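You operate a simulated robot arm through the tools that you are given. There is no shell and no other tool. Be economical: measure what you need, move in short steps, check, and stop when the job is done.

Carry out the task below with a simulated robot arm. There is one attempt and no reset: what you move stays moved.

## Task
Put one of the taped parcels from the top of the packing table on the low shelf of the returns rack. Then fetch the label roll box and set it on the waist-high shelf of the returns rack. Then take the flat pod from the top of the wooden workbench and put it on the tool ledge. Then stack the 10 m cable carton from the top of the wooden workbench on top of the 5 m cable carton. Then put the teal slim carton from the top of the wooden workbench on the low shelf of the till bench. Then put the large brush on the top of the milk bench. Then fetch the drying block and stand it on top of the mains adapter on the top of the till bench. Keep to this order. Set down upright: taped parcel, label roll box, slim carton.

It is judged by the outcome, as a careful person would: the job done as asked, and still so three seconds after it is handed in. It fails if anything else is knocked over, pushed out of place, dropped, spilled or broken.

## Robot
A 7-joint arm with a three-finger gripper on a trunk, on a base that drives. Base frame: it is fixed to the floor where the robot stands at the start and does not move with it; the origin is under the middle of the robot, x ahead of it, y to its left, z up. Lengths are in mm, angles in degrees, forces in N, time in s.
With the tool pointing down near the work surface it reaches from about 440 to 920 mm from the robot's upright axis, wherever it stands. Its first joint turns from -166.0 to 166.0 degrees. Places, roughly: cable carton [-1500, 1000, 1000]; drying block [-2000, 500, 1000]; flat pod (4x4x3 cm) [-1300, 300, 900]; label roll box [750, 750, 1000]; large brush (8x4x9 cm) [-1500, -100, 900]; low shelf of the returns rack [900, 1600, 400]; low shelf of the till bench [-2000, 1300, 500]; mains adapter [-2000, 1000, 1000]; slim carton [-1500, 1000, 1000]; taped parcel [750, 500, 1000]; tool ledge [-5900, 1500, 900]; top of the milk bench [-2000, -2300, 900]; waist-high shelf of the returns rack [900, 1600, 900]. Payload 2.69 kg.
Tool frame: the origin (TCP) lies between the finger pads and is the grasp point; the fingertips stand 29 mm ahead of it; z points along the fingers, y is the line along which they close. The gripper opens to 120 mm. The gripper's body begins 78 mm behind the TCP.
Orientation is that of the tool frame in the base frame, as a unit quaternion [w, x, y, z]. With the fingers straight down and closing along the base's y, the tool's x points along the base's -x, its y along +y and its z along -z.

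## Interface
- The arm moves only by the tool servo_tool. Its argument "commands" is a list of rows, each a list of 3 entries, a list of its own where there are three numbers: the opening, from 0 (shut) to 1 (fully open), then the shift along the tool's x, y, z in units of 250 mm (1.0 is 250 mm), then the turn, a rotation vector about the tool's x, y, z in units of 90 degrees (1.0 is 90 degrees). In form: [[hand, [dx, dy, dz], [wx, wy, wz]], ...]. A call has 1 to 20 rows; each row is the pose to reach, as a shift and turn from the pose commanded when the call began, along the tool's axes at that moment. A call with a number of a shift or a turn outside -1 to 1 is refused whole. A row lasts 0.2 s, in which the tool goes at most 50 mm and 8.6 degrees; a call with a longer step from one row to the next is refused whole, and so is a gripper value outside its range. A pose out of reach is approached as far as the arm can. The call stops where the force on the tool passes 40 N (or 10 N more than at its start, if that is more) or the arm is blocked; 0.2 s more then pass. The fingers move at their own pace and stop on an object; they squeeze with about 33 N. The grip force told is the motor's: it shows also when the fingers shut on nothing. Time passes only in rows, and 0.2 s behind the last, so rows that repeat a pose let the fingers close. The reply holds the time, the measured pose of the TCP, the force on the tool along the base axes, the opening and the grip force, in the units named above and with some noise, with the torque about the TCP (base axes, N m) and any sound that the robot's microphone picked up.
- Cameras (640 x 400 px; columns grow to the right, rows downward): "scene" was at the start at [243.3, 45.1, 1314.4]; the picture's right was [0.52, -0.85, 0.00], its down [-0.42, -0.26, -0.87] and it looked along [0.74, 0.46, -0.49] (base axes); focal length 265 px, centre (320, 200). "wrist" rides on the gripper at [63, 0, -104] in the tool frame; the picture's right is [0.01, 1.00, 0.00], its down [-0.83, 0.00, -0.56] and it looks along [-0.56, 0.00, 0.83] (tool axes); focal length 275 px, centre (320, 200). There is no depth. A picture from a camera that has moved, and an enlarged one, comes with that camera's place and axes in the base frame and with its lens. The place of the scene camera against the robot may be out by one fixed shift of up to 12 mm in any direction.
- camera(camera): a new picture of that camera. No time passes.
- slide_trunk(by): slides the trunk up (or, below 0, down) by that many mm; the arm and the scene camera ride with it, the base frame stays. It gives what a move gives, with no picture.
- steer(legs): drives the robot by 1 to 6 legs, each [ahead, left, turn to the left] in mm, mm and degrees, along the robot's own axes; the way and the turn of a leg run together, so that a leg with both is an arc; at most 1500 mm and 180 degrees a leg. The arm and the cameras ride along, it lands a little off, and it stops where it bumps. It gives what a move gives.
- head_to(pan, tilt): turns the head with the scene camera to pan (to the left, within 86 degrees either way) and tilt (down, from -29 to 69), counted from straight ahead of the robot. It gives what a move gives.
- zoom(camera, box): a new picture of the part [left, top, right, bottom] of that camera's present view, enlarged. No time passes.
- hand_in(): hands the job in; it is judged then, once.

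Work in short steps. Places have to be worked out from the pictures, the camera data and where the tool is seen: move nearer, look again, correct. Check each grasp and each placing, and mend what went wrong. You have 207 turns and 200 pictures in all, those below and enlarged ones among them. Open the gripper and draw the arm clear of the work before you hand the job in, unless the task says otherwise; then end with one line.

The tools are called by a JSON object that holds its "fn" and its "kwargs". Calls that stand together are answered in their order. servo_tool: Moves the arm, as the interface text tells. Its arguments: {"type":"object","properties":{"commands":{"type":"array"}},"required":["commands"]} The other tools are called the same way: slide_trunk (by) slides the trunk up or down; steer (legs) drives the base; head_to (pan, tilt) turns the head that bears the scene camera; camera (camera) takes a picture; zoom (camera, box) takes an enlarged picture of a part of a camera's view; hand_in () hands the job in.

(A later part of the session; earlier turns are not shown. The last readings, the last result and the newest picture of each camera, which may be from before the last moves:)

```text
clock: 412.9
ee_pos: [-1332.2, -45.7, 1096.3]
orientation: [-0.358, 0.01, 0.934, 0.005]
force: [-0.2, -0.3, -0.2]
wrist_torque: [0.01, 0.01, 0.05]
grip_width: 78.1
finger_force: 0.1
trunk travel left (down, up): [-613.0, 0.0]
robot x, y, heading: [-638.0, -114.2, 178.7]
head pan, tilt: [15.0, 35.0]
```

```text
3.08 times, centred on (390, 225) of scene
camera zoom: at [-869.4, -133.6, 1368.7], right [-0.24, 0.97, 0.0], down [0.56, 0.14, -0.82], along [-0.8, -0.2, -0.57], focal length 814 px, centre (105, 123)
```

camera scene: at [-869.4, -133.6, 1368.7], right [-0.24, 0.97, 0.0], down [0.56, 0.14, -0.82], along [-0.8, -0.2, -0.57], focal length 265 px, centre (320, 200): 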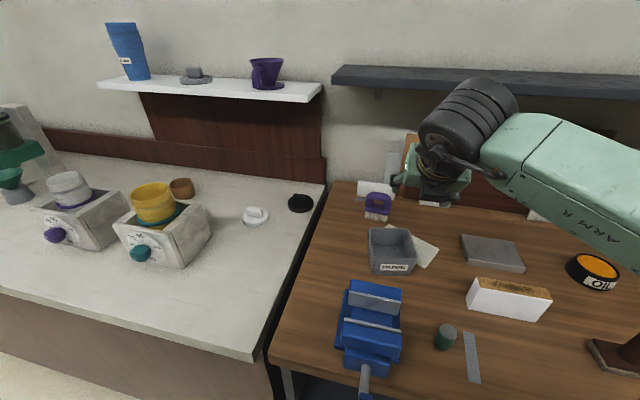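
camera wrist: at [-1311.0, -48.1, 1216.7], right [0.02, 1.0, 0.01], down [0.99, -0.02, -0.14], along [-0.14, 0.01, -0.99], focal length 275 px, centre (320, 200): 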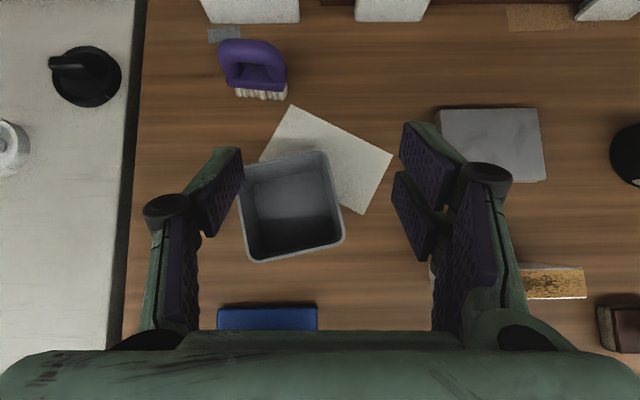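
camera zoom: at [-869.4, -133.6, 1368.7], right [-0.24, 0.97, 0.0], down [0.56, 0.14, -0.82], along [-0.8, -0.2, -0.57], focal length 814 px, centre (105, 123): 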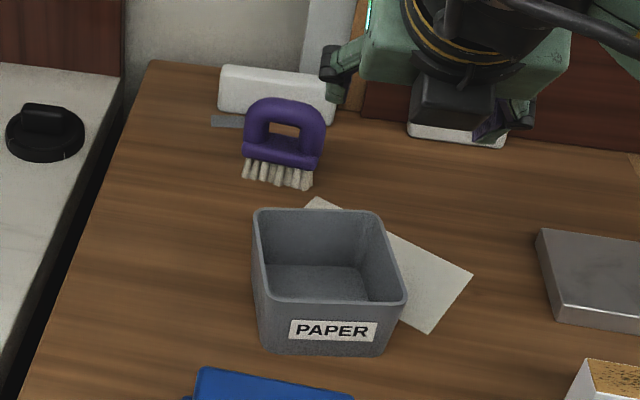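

Brush estimate: centre (-1503, -113), about 70–80 wide, yawed ~6.5°. I go to a pre-grasp aligned to it.

{"fn": "servo_tool", "kwargs": {"commands": [[0.9, [0.016, -0.1, 0.14], [-0.013, 0, 0.015]], [0.9, [0.033, -0.21, 0.29], [-0.026, 0, 0.03]], [0.9, [0.05, -0.315, 0.444], [-0.039, 0, 0.044]], [0.9, [0.05, -0.315, 0.444], [-0.039, 0, 0.044]]]}}

{"fn": "camera", "kwargs": {"camera": "wrist"}}

```text
clock: 413.9
ee_pos: [-1414.1, -121.9, 1023.4]
orientation: [-0.357, 0.053, 0.932, 0.021]
force: [0.3, -0.3, 0.3]
wrist_torque: [0.01, -0.01, 0.01]
grip_width: 108.1
finger_force: 0.1
trunk travel left (down, up): [-613.0, 0.0]
robot x, y, heading: [-636.8, -112.1, 178.9]
head pan, tilt: [15.0, 35.0]
```

```text
65 pictures are left
camera wrist: at [-1392.7, -126.5, 1143.1], right [0.11, 0.99, 0.0], down [0.98, -0.11, -0.14], along [-0.14, 0.02, -0.99], focal length 275 px, centre (320, 200)
```

wrist: 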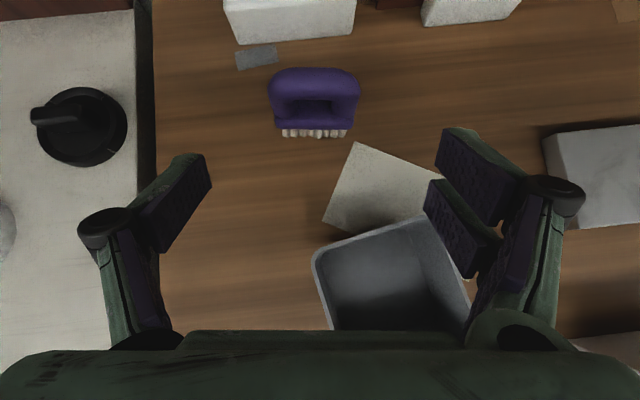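

Aligned. Advancing and closing.

{"fn": "servo_tool", "kwargs": {"commands": [[0.9, [0, -0.015, 0.13], [0, 0, 0]], [0.9, [0, -0.015, 0.26], [0, 0, 0]], [0.9, [0, -0.015, 0.4], [0, 0, 0]], [0.9, [0, -0.015, 0.52], [0, 0, 0]], [0.9, [0, -0.015, 0.52], [0, 0, 0]], [0.6, [0, -0.015, 0.52], [0, 0, 0]], [0.4, [0, -0.015, 0.52], [0, 0, 0]], [0.3, [0, -0.015, 0.52], [0, 0, 0]], [0.3, [0, -0.015, 0.52], [0, 0, 0]], [0.3, [0, -0.015, 0.52], [0, 0, 0]]]}}

{"fn": "camera", "kwargs": {"camera": "wrist"}}

```text
clock: 416.1
ee_pos: [-1502.5, -116.5, 925.5]
orientation: [-0.356, 0.053, 0.933, 0.021]
force: [0.0, -0.6, 1.7]
wrist_torque: [-0.12, 0.04, 0.0]
grip_width: 69.5
finger_force: 33.5
trunk travel left (down, up): [-613.0, 0.0]
robot x, y, heading: [-638.1, -113.5, 179.0]
head pan, tilt: [15.0, 35.0]
```

```text
64 pictures are left
camera wrist: at [-1481.3, -119.4, 1045.6], right [0.11, 0.99, 0.0], down [0.98, -0.11, -0.14], along [-0.14, 0.02, -0.99], focal length 275 px, centre (320, 200)
```

wrist: 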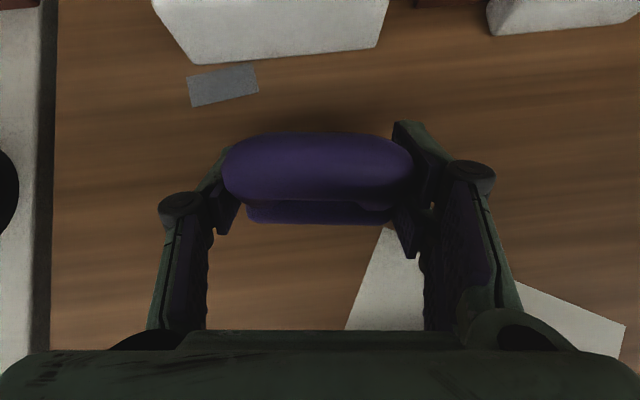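

Gripped (69.5 mm). Lifting.

{"fn": "servo_tool", "kwargs": {"commands": [[0.3, [0.05, 0, -0.056], [0, 0, 0]], [0.3, [0.15, 0, -0.168], [0, 0, 0]], [0.3, [0.27, 0, -0.302], [0, 0, 0]], [0.3, [0.4, 0, -0.448], [0, 0, 0]], [0.3, [0.4, 0, -0.448], [0, 0, 0]]]}}

{"fn": "camera", "kwargs": {"camera": "wrist"}}

{"fn": "head_to", "kwargs": {"pan": 60, "tilt": 10}}

{"fn": "camera", "kwargs": {"camera": "scene"}}

```text
clock: 417.3
ee_pos: [-1503.2, -121.5, 1072.2]
orientation: [-0.356, 0.053, 0.933, 0.022]
force: [0.2, 0.1, -0.4]
wrist_torque: [0.01, -0.01, 0.01]
grip_width: 69.2
finger_force: 33.3
trunk travel left (down, up): [-613.0, 0.0]
robot x, y, heading: [-634.5, -113.9, 178.9]
head pan, tilt: [15.0, 35.0]
```

```text
63 pictures are left
camera wrist: at [-1480.8, -124.5, 1194.2], right [0.11, 0.99, 0.01], down [0.98, -0.11, -0.14], along [-0.14, 0.02, -0.99], focal length 275 px, centre (320, 200)
```

wrist: 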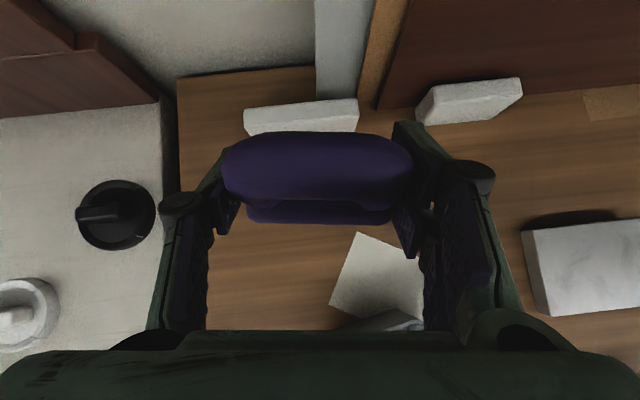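

```text
clock: 418.4
ee_pos: [-1503.1, -120.2, 1072.6]
orientation: [-0.357, 0.053, 0.932, 0.021]
force: [-0.4, -0.2, -1.3]
wrist_torque: [-0.03, -0.02, 0.02]
grip_width: 69.1
finger_force: 33.0
trunk travel left (down, up): [-613.0, 0.0]
robot x, y, heading: [-639.8, -108.5, 178.8]
head pan, tilt: [60.0, 10.0]
```

```text
62 pictures are left
camera scene: at [-832.0, -191.9, 1408.8], right [-0.86, 0.52, 0.0], down [0.09, 0.15, -0.98], along [-0.51, -0.84, -0.17], focal length 265 px, centre (320, 200)
```

scene: 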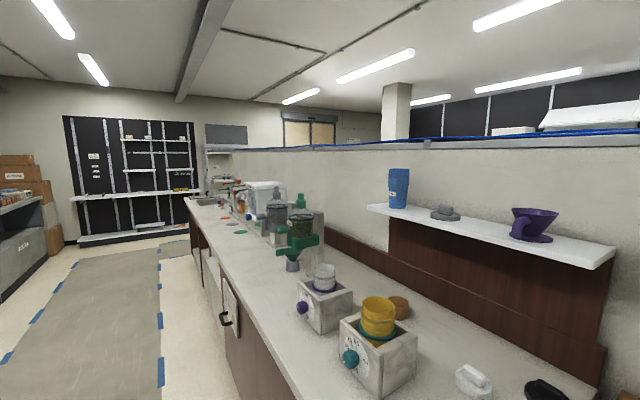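

The brush is held well. The milk bench (x ≈ -2000, y ≈ -2300) is on the west side of the partition, so I pull the arm in and take the known north route again.

{"fn": "servo_tool", "kwargs": {"commands": [[0.3, [-0.12, 0, -0.107], [0, 0, 0]], [0.3, [-0.24, 0, -0.214], [0, 0, 0]], [0.3, [-0.36, 0, -0.32], [0, 0, 0]], [0.3, [-0.48, 0, -0.427], [0, 0, 0]], [0.3, [-0.6, 0, -0.534], [0, 0, 0]], [0.3, [-0.6, 0, -0.534], [0, 0, 0]]]}}

{"fn": "steer", "kwargs": {"legs": [[-330, 0, 1], [0, -1450, 0], [0, -1420, 0], [1450, 0, 0], [1450, 0, 0], [0, 0, 90]]}}

```text
clock: 419.8
ee_pos: [-1301.9, -139.9, 1073.5]
orientation: [-0.358, 0.053, 0.932, 0.02]
force: [0.6, 0.5, -1.0]
wrist_torque: [-0.02, 0.02, -0.02]
grip_width: 69.7
finger_force: 32.8
trunk travel left (down, up): [-613.0, 0.0]
robot x, y, heading: [-638.1, -114.4, 178.6]
head pan, tilt: [60.0, 10.0]
```

```text
clock: 461.2
ee_pos: [-3215.5, 2003.3, 1073.6]
orientation: [-0.268, -0.619, 0.699, -0.237]
force: [0.1, 0.1, -1.2]
wrist_torque: [0.0, 0.01, -0.01]
grip_width: 69.4
finger_force: 33.0
trunk travel left (down, up): [-613.0, 0.0]
robot x, y, heading: [-3238.3, 2663.2, -91.7]
head pan, tilt: [60.0, 10.0]
```

{"fn": "steer", "kwargs": {"legs": [[1250, 250, 1.7], [1400, 0, 0], [1400, 0, 0]]}}

{"fn": "head_to", "kwargs": {"pan": 40, "tilt": 20}}

{"fn": "camera", "kwargs": {"camera": "scene"}}

```text
clock: 480.9
ee_pos: [-3038.0, -2084.9, 1075.2]
orientation: [-0.269, -0.617, 0.701, -0.236]
force: [0.4, 0.4, -1.2]
wrist_torque: [-0.01, 0.04, 0.02]
grip_width: 69.3
finger_force: 32.9
trunk travel left (down, up): [-613.0, 0.0]
robot x, y, heading: [-3057.2, -1418.8, -91.8]
head pan, tilt: [60.0, 10.0]
```

```text
clock: 481.7
ee_pos: [-3038.4, -2084.9, 1073.1]
orientation: [-0.268, -0.616, 0.702, -0.235]
force: [-0.7, -0.2, -1.2]
wrist_torque: [0.0, 0.01, -0.01]
grip_width: 69.5
finger_force: 32.6
trunk travel left (down, up): [-613.0, 0.0]
robot x, y, heading: [-3059.2, -1418.4, -92.3]
head pan, tilt: [40.0, 20.0]
```

```text
61 pictures are left
camera scene: at [-2994.1, -1651.6, 1392.6], right [-0.79, -0.62, 0.0], down [-0.21, 0.27, -0.94], along [0.58, -0.74, -0.34], focal length 265 px, centre (320, 200)
```

scene: 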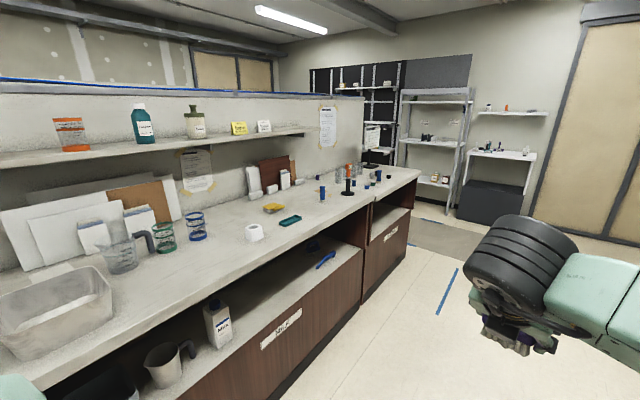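

The milk bench is here (label and milk bottle), with a free patch near (-2220, -2050). I drive alongside and turn to face it.

{"fn": "steer", "kwargs": {"legs": [[674, 130, 0], [0, 0, 92]]}}

{"fn": "head_to", "kwargs": {"pan": 5, "tilt": 35}}

{"fn": "camera", "kwargs": {"camera": "scene"}}

{"fn": "camera", "kwargs": {"camera": "wrist"}}

```text
clock: 489.6
ee_pos: [-2285.5, -2073.6, 1073.3]
orientation: [0.018, 0.933, -0.045, 0.357]
force: [-0.5, 0.6, -1.8]
wrist_torque: [-0.02, 0.03, 0.0]
grip_width: 69.3
finger_force: 33.5
trunk travel left (down, up): [-613.0, 0.0]
robot x, y, heading: [-2948.1, -2117.0, 0.0]
head pan, tilt: [40.0, 20.0]
```

```text
clock: 490.6
ee_pos: [-2284.4, -2075.1, 1073.4]
orientation: [0.018, 0.933, -0.046, 0.357]
force: [-0.1, 0.3, -1.2]
wrist_torque: [0.02, -0.01, 0.0]
grip_width: 69.7
finger_force: 32.6
trunk travel left (down, up): [-613.0, 0.0]
robot x, y, heading: [-2951.3, -2113.4, -0.0]
head pan, tilt: [5.0, 35.0]
```

```text
60 pictures are left
camera scene: at [-2694.9, -2109.0, 1368.7], right [0.09, -1.0, 0.0], down [-0.57, -0.05, -0.82], along [0.82, 0.07, -0.57], focal length 265 px, centre (320, 200)
```

scene: 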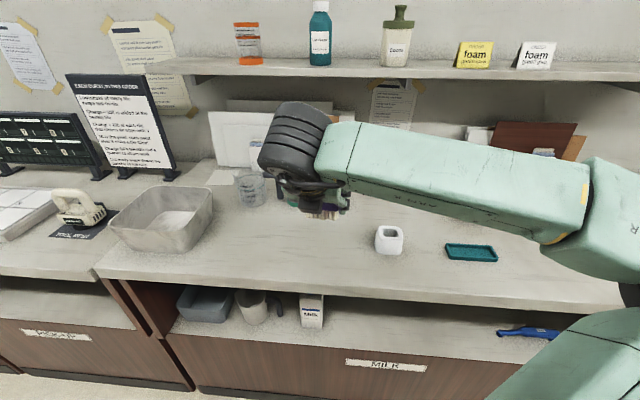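

```text
59 pictures are left
camera wrist: at [-2308.4, -2072.4, 1194.7], right [-0.09, -1.0, 0.0], down [-0.99, 0.09, -0.14], along [0.14, -0.02, -0.99], focal length 275 px, centre (320, 200)
```

wrist: 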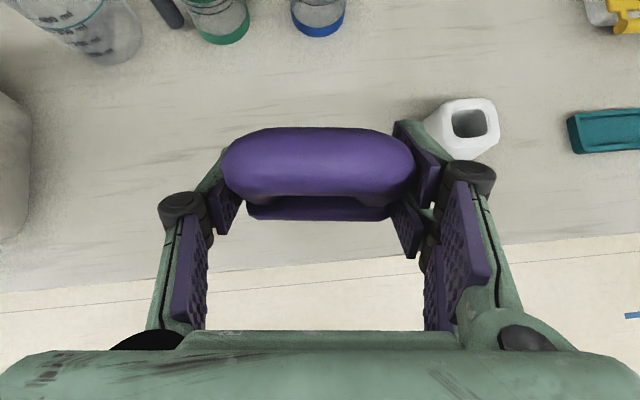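

The spot is clear: I shift slightly in and left of the roll, and lower to just above the surface, then creep.

{"fn": "servo_tool", "kwargs": {"commands": [[0.3, [0.055, -0.067, 0.05], [0, 0, 0]], [0.3, [0.11, -0.134, 0.1], [0, 0, 0]], [0.3, [0.02, -0.134, 0.2], [0, 0, 0]], [0.3, [-0.07, -0.134, 0.3], [0, 0, 0]], [0.3, [-0.16, -0.134, 0.4], [0, 0, 0]], [0.3, [-0.24, -0.134, 0.49], [0, 0, 0]], [0.3, [-0.24, -0.134, 0.49], [0, 0, 0]]]}}

{"fn": "servo_tool", "kwargs": {"commands": [[0.3, [-0.013, 0, 0.015], [0, 0, 0]], [0.3, [-0.026, 0, 0.03], [0, 0, 0]], [0.3, [-0.039, 0, 0.045], [0, 0, 0]], [0.3, [-0.039, 0, 0.045], [0, 0, 0]]]}}

{"fn": "zoom", "kwargs": {"camera": "scene", "box": [220, 130, 460, 290]}}

```text
clock: 492.2
ee_pos: [-2246.8, -2046.4, 943.0]
orientation: [0.018, 0.933, -0.045, 0.357]
force: [-0.9, -0.3, -1.3]
wrist_torque: [-0.02, -0.02, -0.01]
grip_width: 69.5
finger_force: 33.0
trunk travel left (down, up): [-613.0, 0.0]
robot x, y, heading: [-2947.4, -2113.9, -0.1]
head pan, tilt: [5.0, 35.0]
```

```text
clock: 493.2
ee_pos: [-2245.5, -2046.5, 927.2]
orientation: [0.018, 0.933, -0.045, 0.356]
force: [-1.0, -0.3, -1.5]
wrist_torque: [-0.03, 0.0, -0.04]
grip_width: 69.4
finger_force: 33.1
trunk travel left (down, up): [-613.0, 0.0]
robot x, y, heading: [-2945.6, -2117.5, 0.2]
head pan, tilt: [5.0, 35.0]
```

```text
2.50 times, centred on (340, 210) of scene
camera zoom: at [-2694.9, -2109.0, 1368.7], right [0.09, -1.0, 0.0], down [-0.57, -0.05, -0.82], along [0.82, 0.07, -0.57], focal length 662 px, centre (270, 175)
```

zoom: 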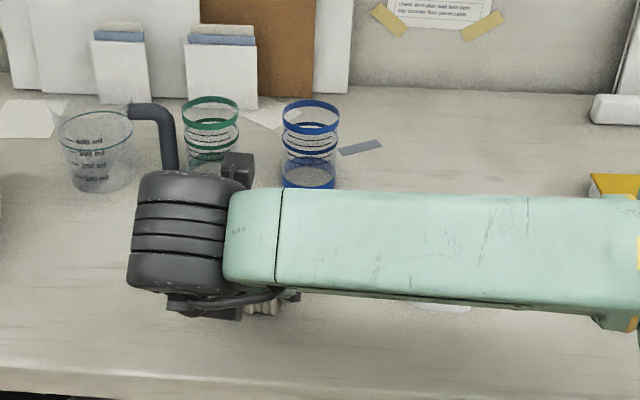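

No contact yet; continuing to creep down.

{"fn": "servo_tool", "kwargs": {"commands": [[0.3, [-0.011, 0, 0.012], [0, 0, 0]], [0.3, [-0.022, 0, 0.024], [0, 0, 0]], [0.3, [-0.033, 0, 0.036], [0, 0, 0]], [0.3, [-0.033, 0, 0.036], [0, 0, 0]]]}}

```text
clock: 494.2
ee_pos: [-2244.8, -2046.5, 918.2]
orientation: [0.018, 0.932, -0.046, 0.36]
force: [3.3, -5.9, 28.4]
wrist_torque: [-0.09, -0.59, -0.18]
grip_width: 69.8
finger_force: 32.8
trunk travel left (down, up): [-613.0, 0.0]
robot x, y, heading: [-2950.0, -2116.3, -0.1]
head pan, tilt: [5.0, 35.0]
```

Contact with the bench (28 N). I ease off, open, and retract along the tool axis.

{"fn": "servo_tool", "kwargs": {"commands": [[0.3, [0.013, 0, -0.014], [0, 0, 0]], [0.5, [0.013, 0, -0.014], [0, 0, 0]], [0.75, [0.013, 0, -0.014], [0, 0, 0]], [0.95, [0.013, 0, -0.014], [0, 0, 0]], [0.95, [0.013, 0, -0.014], [0, 0, 0]], [0.95, [0.013, 0, -0.08], [0, 0, 0]], [0.95, [0.013, 0, -0.22], [0, 0, 0]], [0.95, [0.013, 0, -0.38], [0, 0, 0]], [0.95, [0.013, 0, -0.55], [0, 0, 0]], [0.95, [0.013, 0, -0.7], [0, 0, 0]], [0.95, [0.013, 0, -0.7], [0, 0, 0]]]}}

{"fn": "camera", "kwargs": {"camera": "wrist"}}

```text
clock: 496.6
ee_pos: [-2356.9, -2034.9, 1047.3]
orientation: [0.018, 0.933, -0.045, 0.357]
force: [-0.3, 0.8, -0.4]
wrist_torque: [-0.04, 0.0, 0.03]
grip_width: 114.0
finger_force: 0.1
trunk travel left (down, up): [-613.0, 0.0]
robot x, y, heading: [-2949.0, -2111.4, -0.1]
head pan, tilt: [5.0, 35.0]
```

```text
57 pictures are left
camera wrist: at [-2379.8, -2033.3, 1168.4], right [-0.09, -1.0, 0.0], down [-0.99, 0.09, -0.14], along [0.14, -0.02, -0.99], focal length 275 px, centre (320, 200)
```

wrist: 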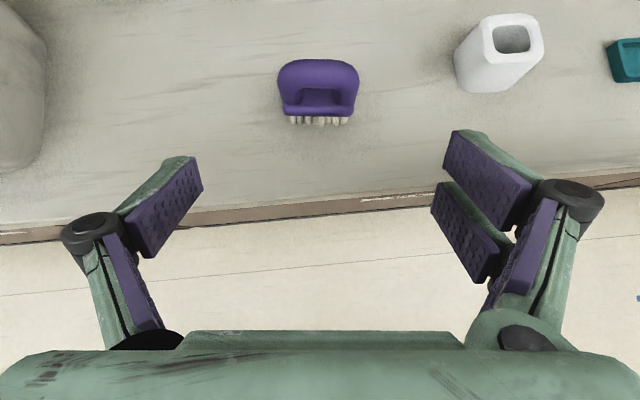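

The brush stands on the milk bench. I drive north along the corridor to find the drying block (about y 500).

{"fn": "steer", "kwargs": {"legs": [[-80, 0, 0], [0, 1350, 0], [0, 1300, 0]]}}

{"fn": "head_to", "kwargs": {"pan": 8, "tilt": 32}}

{"fn": "camera", "kwargs": {"camera": "scene"}}

```text
clock: 517.6
ee_pos: [-2311.8, 541.7, 1047.7]
orientation: [0.031, 0.931, -0.08, 0.356]
force: [-0.1, -1.0, 0.1]
wrist_torque: [-0.02, -0.02, 0.01]
grip_width: 114.2
finger_force: 0.1
trunk travel left (down, up): [-613.0, 0.0]
robot x, y, heading: [-2909.4, 505.8, -4.3]
head pan, tilt: [5.0, 35.0]
```

```text
clock: 518.3
ee_pos: [-2311.4, 542.0, 1047.7]
orientation: [0.031, 0.93, -0.079, 0.356]
force: [0.7, -0.2, -0.7]
wrist_torque: [0.0, -0.02, 0.02]
grip_width: 114.3
finger_force: 0.0
trunk travel left (down, up): [-613.0, 0.0]
robot x, y, heading: [-2908.8, 506.9, -4.7]
head pan, tilt: [8.0, 32.0]
```

```text
56 pictures are left
camera scene: at [-2652.5, 499.1, 1373.3], right [0.06, -1.0, 0.0], down [-0.53, -0.03, -0.85], along [0.85, 0.05, -0.53], focal length 265 px, centre (320, 200)
```

scene: 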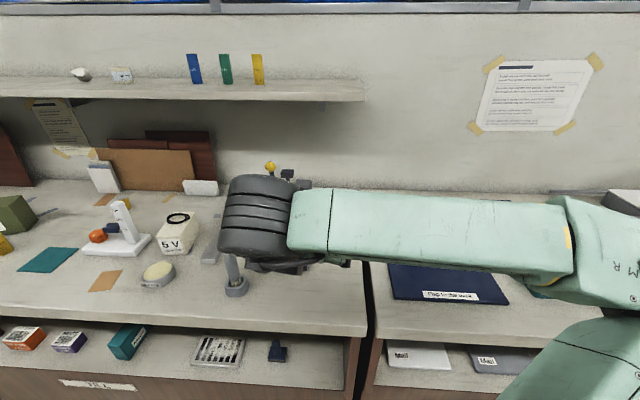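

The arm hides part of the bench; I move south a little and look left to see the area around y 500.

{"fn": "steer", "kwargs": {"legs": [[-60, -420, 4.5]]}}

{"fn": "head_to", "kwargs": {"pan": 25, "tilt": 32}}

{"fn": "camera", "kwargs": {"camera": "scene"}}

```text
clock: 522.2
ee_pos: [-2392.9, 151.4, 1046.3]
orientation: [0.019, 0.933, -0.046, 0.357]
force: [0.5, -0.6, 0.4]
wrist_torque: [-0.01, -0.03, -0.02]
grip_width: 114.2
finger_force: 0.1
trunk travel left (down, up): [-613.0, 0.0]
robot x, y, heading: [-2982.0, 73.3, -0.2]
head pan, tilt: [8.0, 32.0]
```

```text
clock: 523.0
ee_pos: [-2393.1, 152.3, 1047.9]
orientation: [0.018, 0.933, -0.045, 0.357]
force: [0.4, 0.8, -0.7]
wrist_torque: [0.01, 0.02, 0.02]
grip_width: 114.1
finger_force: 0.1
trunk travel left (down, up): [-613.0, 0.0]
robot x, y, heading: [-2982.7, 74.6, -0.3]
head pan, tilt: [25.0, 32.0]
```

```text
55 pictures are left
camera scene: at [-2737.7, 109.3, 1373.4], right [0.42, -0.91, 0.0], down [-0.48, -0.22, -0.85], along [0.77, 0.35, -0.53], focal length 265 px, centre (320, 200)
```

scene: 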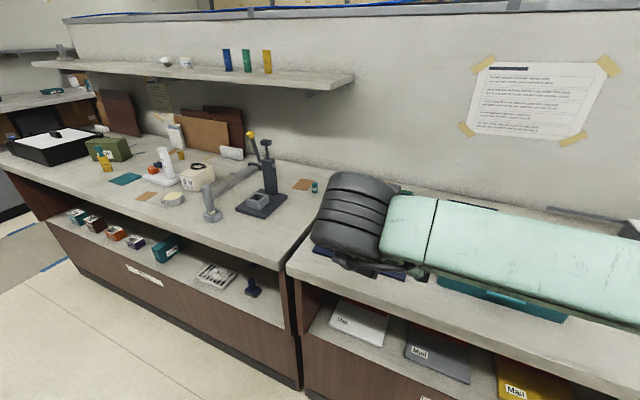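

{"fn": "zoom", "kwargs": {"camera": "scene", "box": [80, 110, 340, 250]}}

{"fn": "camera", "kwargs": {"camera": "wrist"}}

```text
2.46 times, centred on (210, 180) of scene
camera zoom: at [-2737.7, 109.3, 1373.4], right [0.42, -0.91, 0.0], down [-0.48, -0.22, -0.85], along [0.77, 0.35, -0.53], focal length 651 px, centre (591, 249)
```

zoom: 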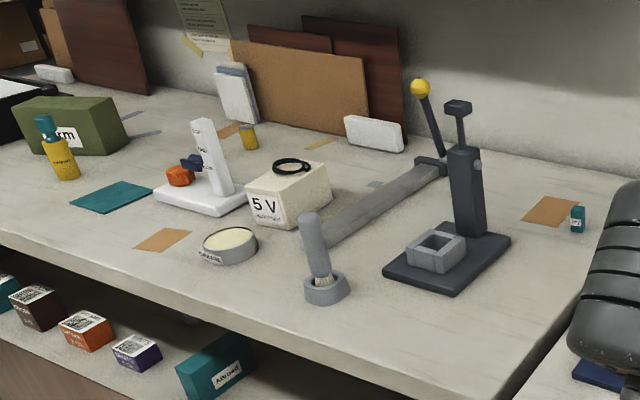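

```text
53 pictures are left
camera wrist: at [-2415.7, 154.0, 1168.3], right [-0.1, -1.0, 0.0], down [-0.99, 0.09, -0.14], along [0.14, -0.02, -0.99], focal length 275 px, centre (320, 200)
```

wrist: 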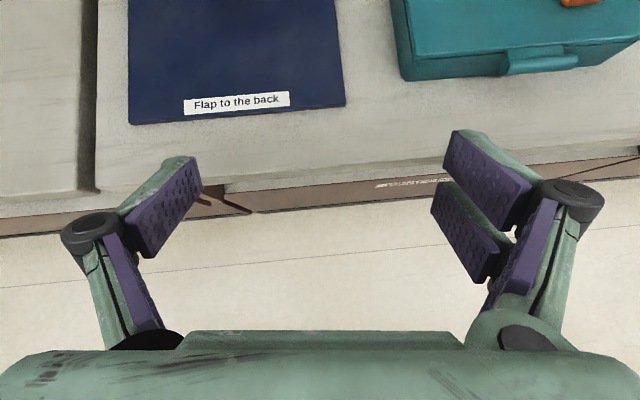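

The small teal block at about (-1971, 478) is likely the drying block, and the "5 V" box is the mains adapter. I move closer for a wrist view of the small block.

{"fn": "steer", "kwargs": {"legs": [[100, 290, 0]]}}

{"fn": "camera", "kwargs": {"camera": "wrist"}}

{"fn": "head_to", "kwargs": {"pan": 0, "tilt": 32}}

{"fn": "camera", "kwargs": {"camera": "scene"}}

```text
clock: 525.8
ee_pos: [-2288.8, 444.1, 1048.3]
orientation: [0.018, 0.933, -0.045, 0.357]
force: [0.2, -0.1, 0.0]
wrist_torque: [-0.02, 0.01, -0.02]
grip_width: 114.0
finger_force: 0.1
trunk travel left (down, up): [-613.0, 0.0]
robot x, y, heading: [-2882.3, 368.0, -0.5]
head pan, tilt: [25.0, 32.0]
```

```text
52 pictures are left
camera wrist: at [-2313.3, 445.9, 1168.2], right [-0.09, -1.0, 0.0], down [-0.99, 0.09, -0.14], along [0.14, -0.02, -0.99], focal length 275 px, centre (320, 200)
```

wrist: 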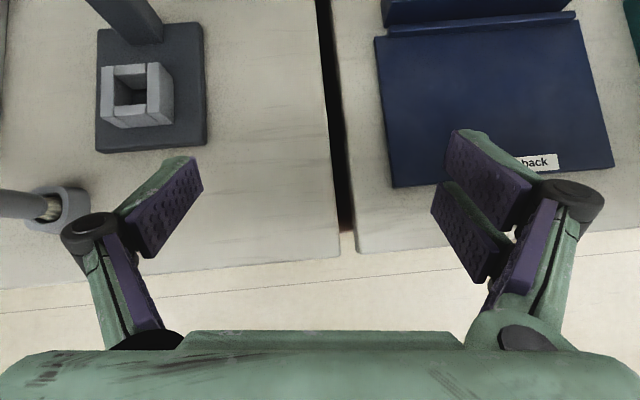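

```text
clock: 526.7
ee_pos: [-2291.3, 443.4, 1047.7]
orientation: [0.018, 0.932, -0.046, 0.358]
force: [0.0, -0.5, -0.3]
wrist_torque: [-0.01, 0.01, -0.02]
grip_width: 114.1
finger_force: 0.0
trunk travel left (down, up): [-613.0, 0.0]
robot x, y, heading: [-2883.4, 366.7, 0.2]
head pan, tilt: [0.0, 32.0]
```

```text
51 pictures are left
camera scene: at [-2627.0, 362.7, 1373.4], right [0.0, -1.0, 0.0], down [-0.53, 0.0, -0.85], along [0.85, 0.0, -0.53], focal length 265 px, centre (320, 200)
```

scene: 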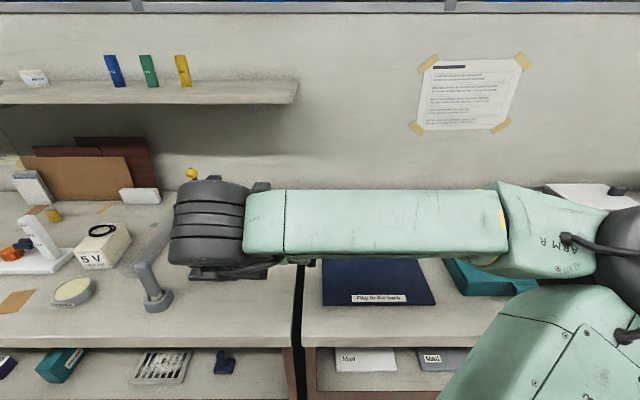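

The stand occupies x -2203…-2055, y 552…660. I extend the arm 170 mm forward, staying high, to see the small block.

{"fn": "servo_tool", "kwargs": {"commands": [[0.6, [0.1, -0.03, 0.09], [0, 0, 0]], [0.6, [0.2, -0.06, 0.18], [0, 0, 0]], [0.6, [0.3, -0.1, 0.27], [0, 0, 0]], [0.6, [0.4, -0.13, 0.36], [0, 0, 0]], [0.6, [0.505, -0.16, 0.455], [0, 0, 0]], [0.6, [0.505, -0.16, 0.455], [0, 0, 0]]]}}

{"fn": "camera", "kwargs": {"camera": "wrist"}}

```text
clock: 528.1
ee_pos: [-2120.3, 468.8, 1046.5]
orientation: [0.018, 0.933, -0.045, 0.357]
force: [-0.3, 0.0, -0.5]
wrist_torque: [-0.02, -0.01, -0.01]
grip_width: 72.0
finger_force: 0.2
trunk travel left (down, up): [-613.0, 0.0]
robot x, y, heading: [-2880.6, 367.3, -0.1]
head pan, tilt: [0.0, 32.0]
```

```text
50 pictures are left
camera wrist: at [-2142.8, 470.3, 1168.1], right [-0.09, -1.0, 0.0], down [-0.99, 0.09, -0.14], along [0.14, -0.02, -0.99], focal length 275 px, centre (320, 200)
```

wrist: 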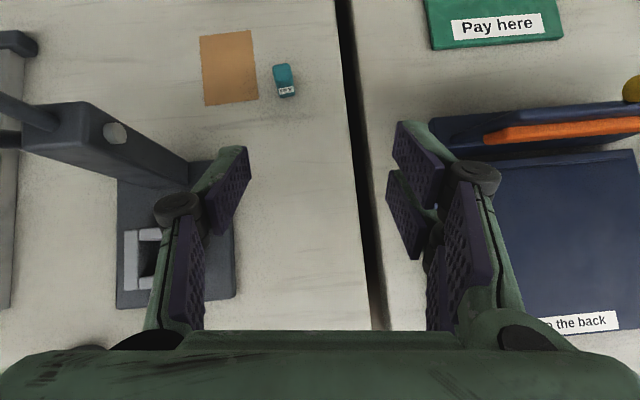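

{"fn": "zoom", "kwargs": {"camera": "wrist", "box": [240, 40, 330, 120]}}

```text
5.00 times, centred on (285, 80) of wrist
camera zoom: at [-2142.8, 470.3, 1168.1], right [-0.09, -1.0, 0.0], down [-0.99, 0.09, -0.14], along [0.14, -0.02, -0.99], focal length 1376 px, centre (495, 800)
```

zoom: 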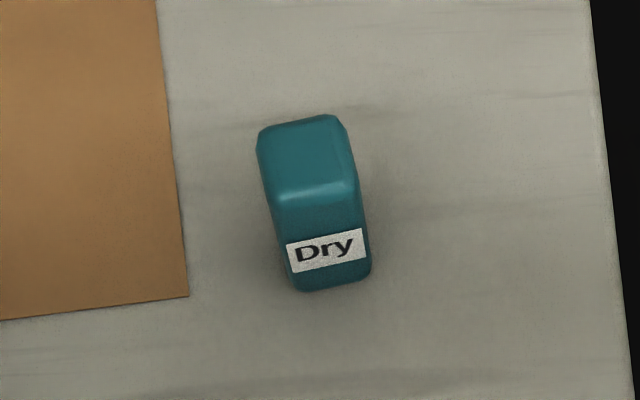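

Confirmed: it reads "Dry". The block is about 18×16×36 mm at (-1972, 490), bench z ≈ 875. I move to a pre-grasp aligned with it.

{"fn": "servo_tool", "kwargs": {"commands": [[0.35, [0.01, -0.03, 0.13], [0.02, 0, -0.022]], [0.35, [0.02, -0.06, 0.26], [0.04, 0, -0.044]], [0.35, [0.027, -0.093, 0.378], [0.0595, 0, -0.066]], [0.35, [0.027, -0.093, 0.378], [0.0595, 0, -0.066]]]}}

{"fn": "camera", "kwargs": {"camera": "wrist"}}

```text
clock: 529.1
ee_pos: [-2049.4, 480.2, 980.8]
orientation: [-0.007, 0.934, 0.02, 0.357]
force: [0.8, 0.3, -0.3]
wrist_torque: [0.01, 0.0, 0.01]
grip_width: 42.2
finger_force: 0.1
trunk travel left (down, up): [-613.0, 0.0]
robot x, y, heading: [-2880.7, 364.3, -0.1]
head pan, tilt: [0.0, 32.0]
```

```text
48 pictures are left
camera wrist: at [-2073.3, 480.2, 1101.9], right [0.05, -1.0, 0.0], down [-0.99, -0.05, -0.14], along [0.14, 0.0, -0.99], focal length 275 px, centre (320, 200)
```

wrist: 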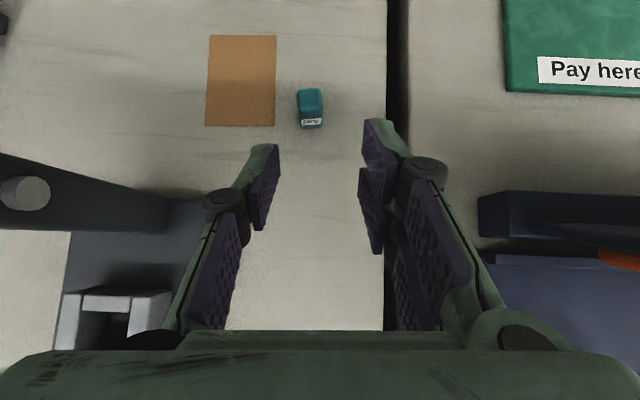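

Offset of 6 mm corrected while advancing; then I close gently.

{"fn": "servo_tool", "kwargs": {"commands": [[0.35, [0, -0.025, 0.1], [0, 0, 0]], [0.35, [0, -0.025, 0.2], [0, 0, 0]], [0.35, [0, -0.025, 0.3], [0, 0, 0]], [0.35, [0, -0.025, 0.37], [0, 0, 0]], [0.35, [0, -0.025, 0.39], [0, 0, 0]], [0.35, [0, -0.025, 0.39], [0, 0, 0]]]}}

{"fn": "camera", "kwargs": {"camera": "wrist"}}

```text
clock: 530.5
ee_pos: [-1982.2, 490.6, 908.4]
orientation: [-0.007, 0.934, 0.019, 0.358]
force: [0.7, -0.6, -0.2]
wrist_torque: [0.01, 0.03, 0.03]
grip_width: 42.0
finger_force: 0.1
trunk travel left (down, up): [-613.0, 0.0]
robot x, y, heading: [-2883.6, 368.4, -0.2]
head pan, tilt: [0.0, 32.0]
```

```text
47 pictures are left
camera wrist: at [-2005.0, 490.1, 1028.9], right [0.04, -1.0, 0.0], down [-0.99, -0.04, -0.14], along [0.14, 0.0, -0.99], focal length 275 px, centre (320, 200)
```

wrist: 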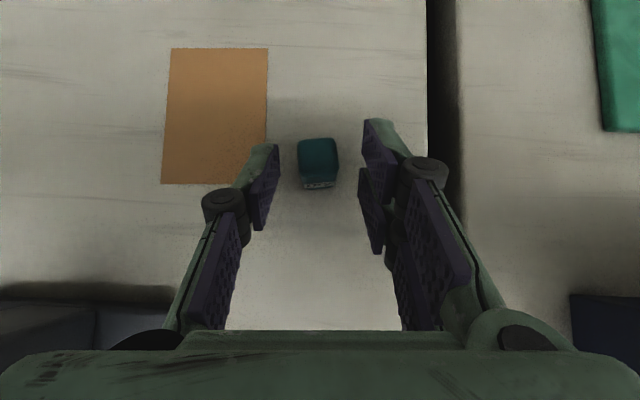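

Nicely centred. Closing on the block and lifting.

{"fn": "servo_tool", "kwargs": {"commands": [[0.2, [0, 0, 0], [0, 0, 0]], [0.05, [0, 0, 0], [0, 0, 0]], [0.05, [0, 0, 0], [0, 0, 0]], [0.05, [0, 0, 0], [0, 0, 0]]]}}

{"fn": "servo_tool", "kwargs": {"commands": [[0.05, [0.027, 0, -0.03], [0, 0, 0]], [0.05, [0.12, 0, -0.134], [0, 0, 0]], [0.05, [0.24, 0, -0.268], [0, 0, 0]], [0.05, [0.37, 0, -0.413], [0, 0, 0]], [0.05, [0.37, 0, -0.413], [0, 0, 0]]]}}

{"fn": "camera", "kwargs": {"camera": "wrist"}}

```text
clock: 531.5
ee_pos: [-1982.2, 490.3, 907.1]
orientation: [-0.007, 0.934, 0.019, 0.358]
force: [0.3, -0.1, -0.9]
wrist_torque: [0.01, -0.01, 0.01]
grip_width: 18.4
finger_force: 33.1
trunk travel left (down, up): [-613.0, 0.0]
robot x, y, heading: [-2882.4, 368.1, -0.4]
head pan, tilt: [0.0, 32.0]
```

```text
clock: 532.7
ee_pos: [-1982.2, 494.9, 1046.4]
orientation: [-0.007, 0.934, 0.02, 0.357]
force: [0.1, -0.1, -0.8]
wrist_torque: [0.01, -0.01, 0.02]
grip_width: 18.8
finger_force: 32.7
trunk travel left (down, up): [-613.0, 0.0]
robot x, y, heading: [-2883.6, 362.7, -0.2]
head pan, tilt: [0.0, 32.0]
```

```text
46 pictures are left
camera wrist: at [-2006.3, 493.3, 1167.4], right [0.05, -1.0, 0.0], down [-0.99, -0.05, -0.14], along [0.14, 0.0, -0.99], focal length 275 px, centre (320, 200)
```

wrist: 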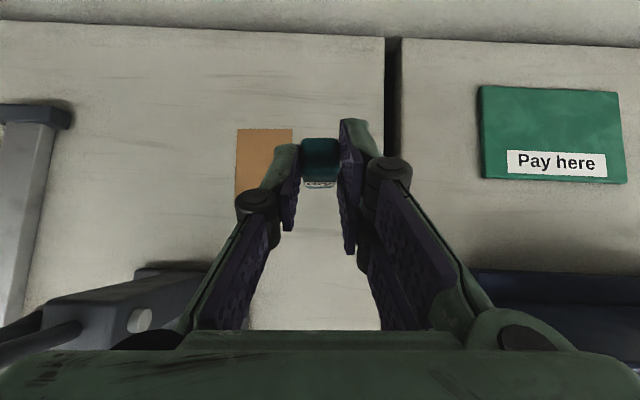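

The block is held. I back away and move north in front of the adapter, keeping well above the items, then look down at the adapter's top.

{"fn": "steer", "kwargs": {"legs": [[-230, 0, 0], [0, 405, 0]]}}

{"fn": "camera", "kwargs": {"camera": "wrist"}}

{"fn": "head_to", "kwargs": {"pan": 10, "tilt": 35}}

{"fn": "camera", "kwargs": {"camera": "scene"}}

```text
clock: 537.7
ee_pos: [-2212.6, 882.1, 1046.1]
orientation: [-0.005, 0.934, 0.015, 0.358]
force: [-0.7, -0.3, 0.7]
wrist_torque: [0.02, 0.0, 0.01]
grip_width: 18.6
finger_force: 33.1
trunk travel left (down, up): [-613.0, 0.0]
robot x, y, heading: [-3115.8, 762.0, -0.9]
head pan, tilt: [0.0, 32.0]
```

```text
45 pictures are left
camera wrist: at [-2235.4, 882.1, 1167.2], right [0.03, -1.0, 0.0], down [-0.99, -0.04, -0.14], along [0.14, 0.0, -0.99], focal length 275 px, centre (320, 200)
```

wrist: 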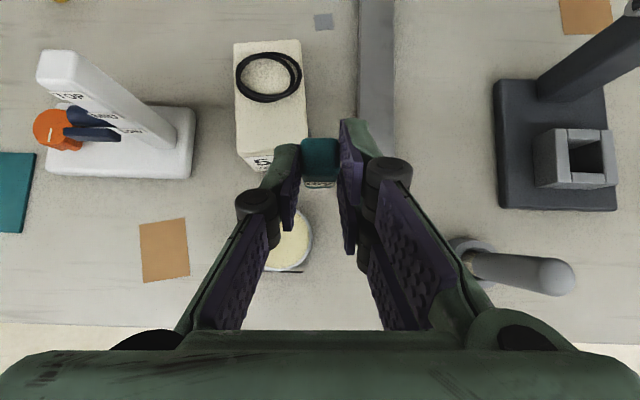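

```text
clock: 538.4
ee_pos: [-2212.8, 882.9, 1046.5]
orientation: [-0.005, 0.934, 0.015, 0.358]
force: [0.2, 0.3, -0.5]
wrist_torque: [0.0, -0.02, 0.0]
grip_width: 18.8
finger_force: 32.8
trunk travel left (down, up): [-613.0, 0.0]
robot x, y, heading: [-3113.6, 763.8, -0.9]
head pan, tilt: [10.0, 35.0]
```

```text
44 pictures are left
camera scene: at [-2859.8, 773.0, 1368.7], right [0.16, -0.99, 0.0], down [-0.57, -0.09, -0.82], along [0.81, 0.13, -0.57], focal length 265 px, centre (320, 200)
```

scene: 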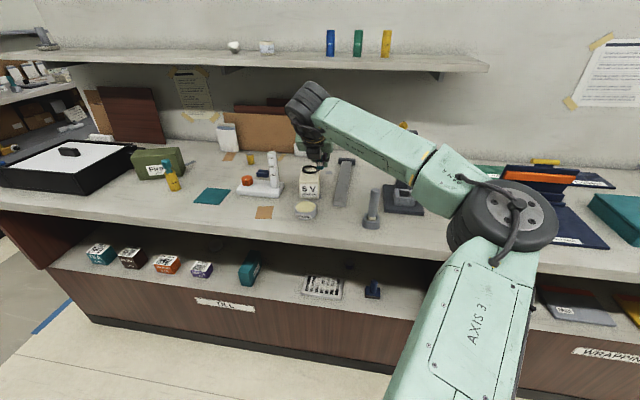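

{"fn": "zoom", "kwargs": {"camera": "wrist", "box": [210, 20, 350, 200]}}

{"fn": "zoom", "kwargs": {"camera": "scene", "box": [270, 130, 370, 230]}}

```text
2.22 times, centred on (280, 110) of wrist
camera zoom: at [-2235.4, 882.0, 1167.2], right [0.03, -1.0, 0.0], down [-0.99, -0.04, -0.14], along [0.14, 0.0, -0.99], focal length 612 px, centre (409, 400)
```

zoom: 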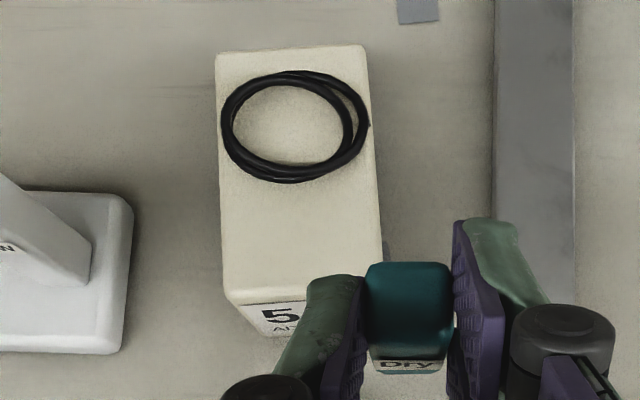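

```text
4.00 times, centred on (320, 180) of scene
camera zoom: at [-2859.8, 773.0, 1368.7], right [0.16, -0.99, 0.0], down [-0.57, -0.09, -0.82], along [0.81, 0.13, -0.57], focal length 1058 px, centre (320, 280)
```

zoom: 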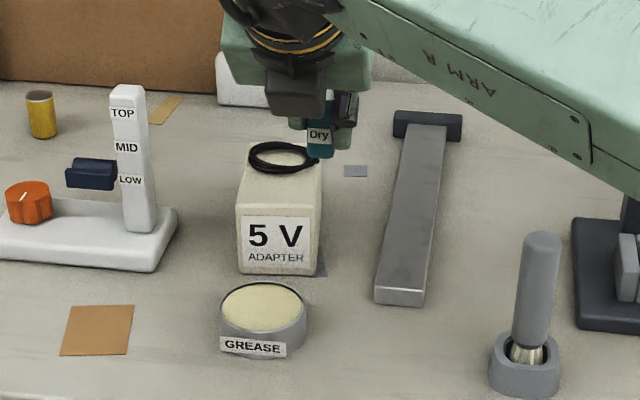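

The adapter's top is at z ≈ 935 with the cable ring on the far half; the near half (x -2163…-2117, centre y 928) is free. I move above it and part-way down.

{"fn": "servo_tool", "kwargs": {"commands": [[0.05, [0.09, -0.086, 0.083], [0, 0, 0]], [0.05, [0.185, -0.172, 0.167], [0, 0, 0]], [0.05, [0.105, -0.172, 0.256], [0, 0, 0]], [0.05, [0.035, -0.172, 0.334], [0, 0, 0]], [0.05, [0.035, -0.172, 0.334], [0, 0, 0]]]}}

{"fn": "zoom", "kwargs": {"camera": "wrist", "box": [220, 60, 420, 240]}}

{"fn": "zoom", "kwargs": {"camera": "scene", "box": [270, 130, 370, 230]}}

```text
clock: 539.6
ee_pos: [-2150.5, 926.8, 990.1]
orientation: [-0.005, 0.934, 0.015, 0.358]
force: [-0.3, 0.0, 0.1]
wrist_torque: [0.02, -0.02, 0.02]
grip_width: 18.9
finger_force: 32.5
trunk travel left (down, up): [-613.0, 0.0]
robot x, y, heading: [-3112.1, 762.0, -1.0]
head pan, tilt: [10.0, 35.0]
```

```text
2.22 times, centred on (320, 150) of wrist
camera zoom: at [-2174.1, 926.3, 1111.6], right [0.03, -1.0, 0.0], down [-0.99, -0.04, -0.14], along [0.14, 0.0, -0.99], focal length 612 px, centre (320, 311)
```

zoom: 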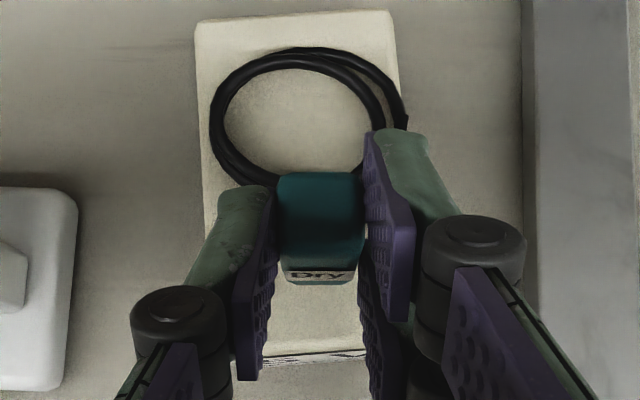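

```text
4.00 times, centred on (320, 180) of scene
camera zoom: at [-2859.9, 773.1, 1368.7], right [0.16, -0.99, 0.0], down [-0.57, -0.09, -0.82], along [0.81, 0.13, -0.57], focal length 1058 px, centre (320, 280)
```

zoom: 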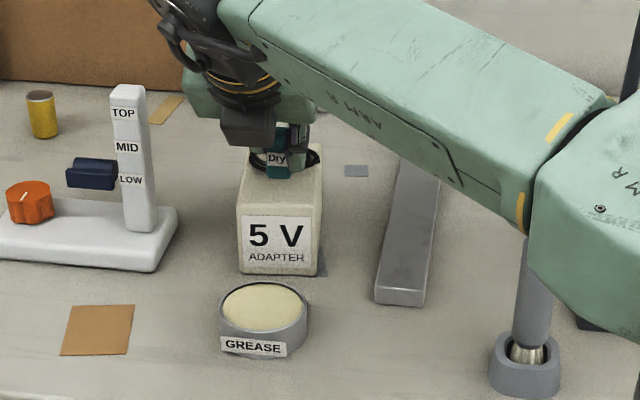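

The block is over the free near half, clear of the ring. I lower slowly to contact.

{"fn": "servo_tool", "kwargs": {"commands": [[0.05, [-0.02, 0, 0.022], [0, 0, 0]], [0.05, [-0.04, 0, 0.045], [0, 0, 0]], [0.05, [-0.047, 0, 0.052], [0, 0, 0]], [0.05, [-0.047, 0, 0.052], [0, 0, 0]]]}}

{"fn": "servo_tool", "kwargs": {"commands": [[0.05, [-0.006, 0, 0.006], [0, 0, 0]], [0.05, [-0.011, 0, 0.012], [0, 0, 0]], [0.05, [-0.011, 0, 0.012], [0, 0, 0]]]}}

{"fn": "zoom", "kwargs": {"camera": "scene", "box": [285, 150, 345, 210]}}

```text
clock: 540.6
ee_pos: [-2152.0, 928.0, 977.5]
orientation: [-0.005, 0.933, 0.015, 0.361]
force: [6.7, 0.8, 19.9]
wrist_torque: [0.03, -0.63, 0.03]
grip_width: 18.9
finger_force: 32.9
trunk travel left (down, up): [-613.0, 0.0]
robot x, y, heading: [-3115.1, 765.2, -0.9]
head pan, tilt: [10.0, 35.0]
```

```text
clock: 541.4
ee_pos: [-2153.3, 926.6, 974.7]
orientation: [-0.005, 0.932, 0.015, 0.361]
force: [4.4, 0.6, 33.2]
wrist_torque: [-0.01, -0.67, -0.04]
grip_width: 19.1
finger_force: 33.0
trunk travel left (down, up): [-613.0, 0.0]
robot x, y, heading: [-3111.6, 762.7, -0.7]
head pan, tilt: [10.0, 35.0]
```

```text
6.67 times, centred on (315, 180) of scene
camera zoom: at [-2863.3, 772.4, 1369.6], right [0.16, -0.99, 0.0], down [-0.56, -0.09, -0.82], along [0.81, 0.13, -0.57], focal length 1764 px, centre (353, 333)
```

zoom: 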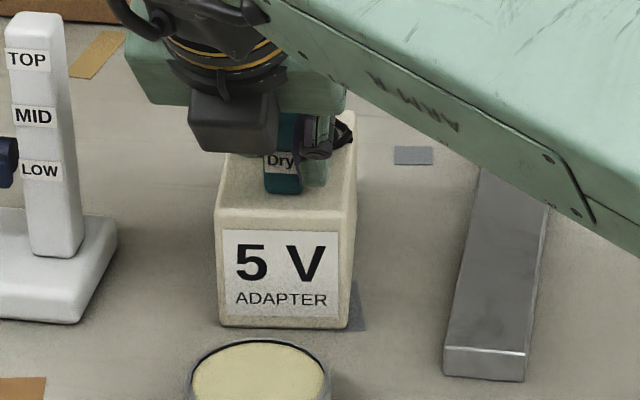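

In contact (force 33 N up). I relieve slightly, open a little, then check before retracting.

{"fn": "servo_tool", "kwargs": {"commands": [[0.05, [0.011, 0, -0.012], [0, 0, 0]], [0.05, [0.011, 0, -0.012], [0, 0, 0]], [0.2, [0.011, 0, -0.012], [0, 0, 0]], [0.3, [0.011, 0, -0.012], [0, 0, 0]], [0.36, [0.011, 0, -0.012], [0, 0, 0]], [0.36, [0.011, 0, -0.012], [0, 0, 0]]]}}

{"fn": "zoom", "kwargs": {"camera": "wrist", "box": [220, 60, 420, 240]}}

```text
clock: 542.8
ee_pos: [-2150.1, 928.3, 971.6]
orientation: [-0.005, 0.934, 0.016, 0.357]
force: [-0.4, -0.7, 0.9]
wrist_torque: [-0.02, 0.0, -0.03]
grip_width: 43.1
finger_force: 0.0
trunk travel left (down, up): [-613.0, 0.0]
robot x, y, heading: [-3108.5, 762.1, -0.7]
head pan, tilt: [10.0, 35.0]
```

```text
2.22 times, centred on (320, 150) of wrist
camera zoom: at [-2174.5, 926.3, 1092.8], right [0.03, -1.0, 0.0], down [-0.99, -0.03, -0.14], along [0.14, 0.0, -0.99], focal length 612 px, centre (320, 311)
```

zoom: 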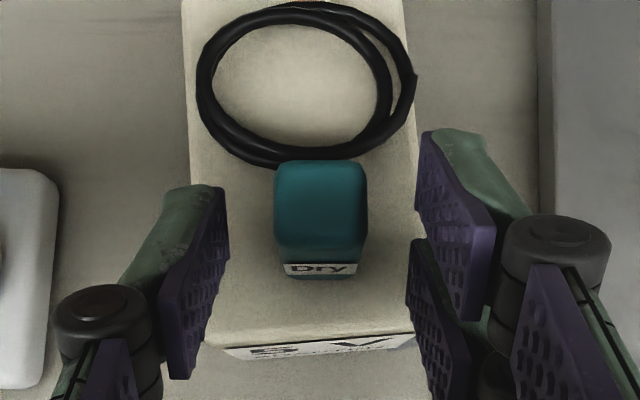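

The block stands free on the adapter. I retract along the tool axis and back away, then verify.

{"fn": "servo_tool", "kwargs": {"commands": [[0.36, [0, 0, -0.05], [0, 0, 0]], [0.36, [0, 0, -0.14], [0, 0, 0]], [0.36, [0, 0, -0.28], [0, 0, 0]], [0.36, [0, 0, -0.44], [0, 0, 0]], [0.36, [0, 0, -0.6], [0, 0, 0]], [0.36, [0, 0, -0.6], [0, 0, 0]]]}}

{"fn": "camera", "kwargs": {"camera": "wrist"}}

{"fn": "steer", "kwargs": {"legs": [[-150, 0, 0]]}}

{"fn": "camera", "kwargs": {"camera": "scene"}}

```text
clock: 544.2
ee_pos: [-2251.7, 925.9, 1082.9]
orientation: [-0.005, 0.934, 0.015, 0.357]
force: [-0.1, 0.2, -0.6]
wrist_torque: [0.04, 0.01, 0.01]
grip_width: 43.2
finger_force: 0.1
trunk travel left (down, up): [-613.0, 0.0]
robot x, y, heading: [-3115.1, 761.9, -0.9]
head pan, tilt: [10.0, 35.0]
```

```text
37 pictures are left
camera wrist: at [-2274.7, 924.5, 1204.4], right [0.03, -1.0, 0.0], down [-0.99, -0.03, -0.14], along [0.14, 0.0, -0.99], focal length 275 px, centre (320, 200)
```

wrist: 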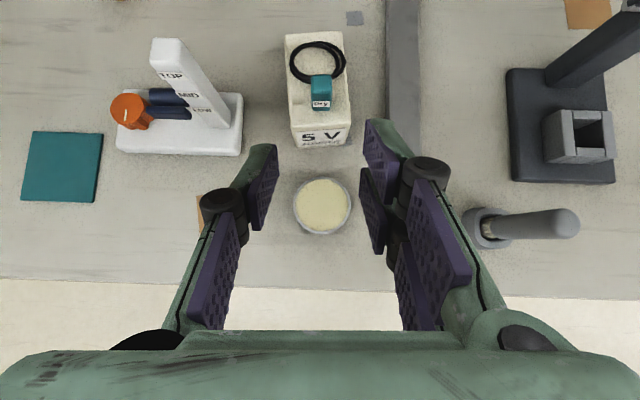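

```text
clock: 545.5
ee_pos: [-2366.6, 929.1, 1083.1]
orientation: [-0.006, 0.934, 0.016, 0.356]
force: [0.6, -0.6, -1.0]
wrist_torque: [0.0, 0.01, 0.01]
grip_width: 43.2
finger_force: 0.1
trunk travel left (down, up): [-613.0, 0.0]
robot x, y, heading: [-3228.1, 765.8, -0.7]
head pan, tilt: [10.0, 35.0]
stopped in leg 1: the robot was blocked; the commanded pose is now the measured one
```

```text
36 pictures are left
camera scene: at [-2973.7, 775.0, 1368.2], right [0.16, -0.99, 0.0], down [-0.57, -0.09, -0.82], along [0.81, 0.13, -0.58], focal length 265 px, centre (320, 200)
```

scene: 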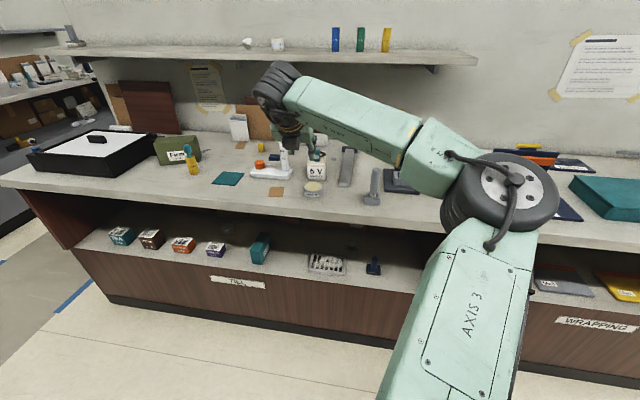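

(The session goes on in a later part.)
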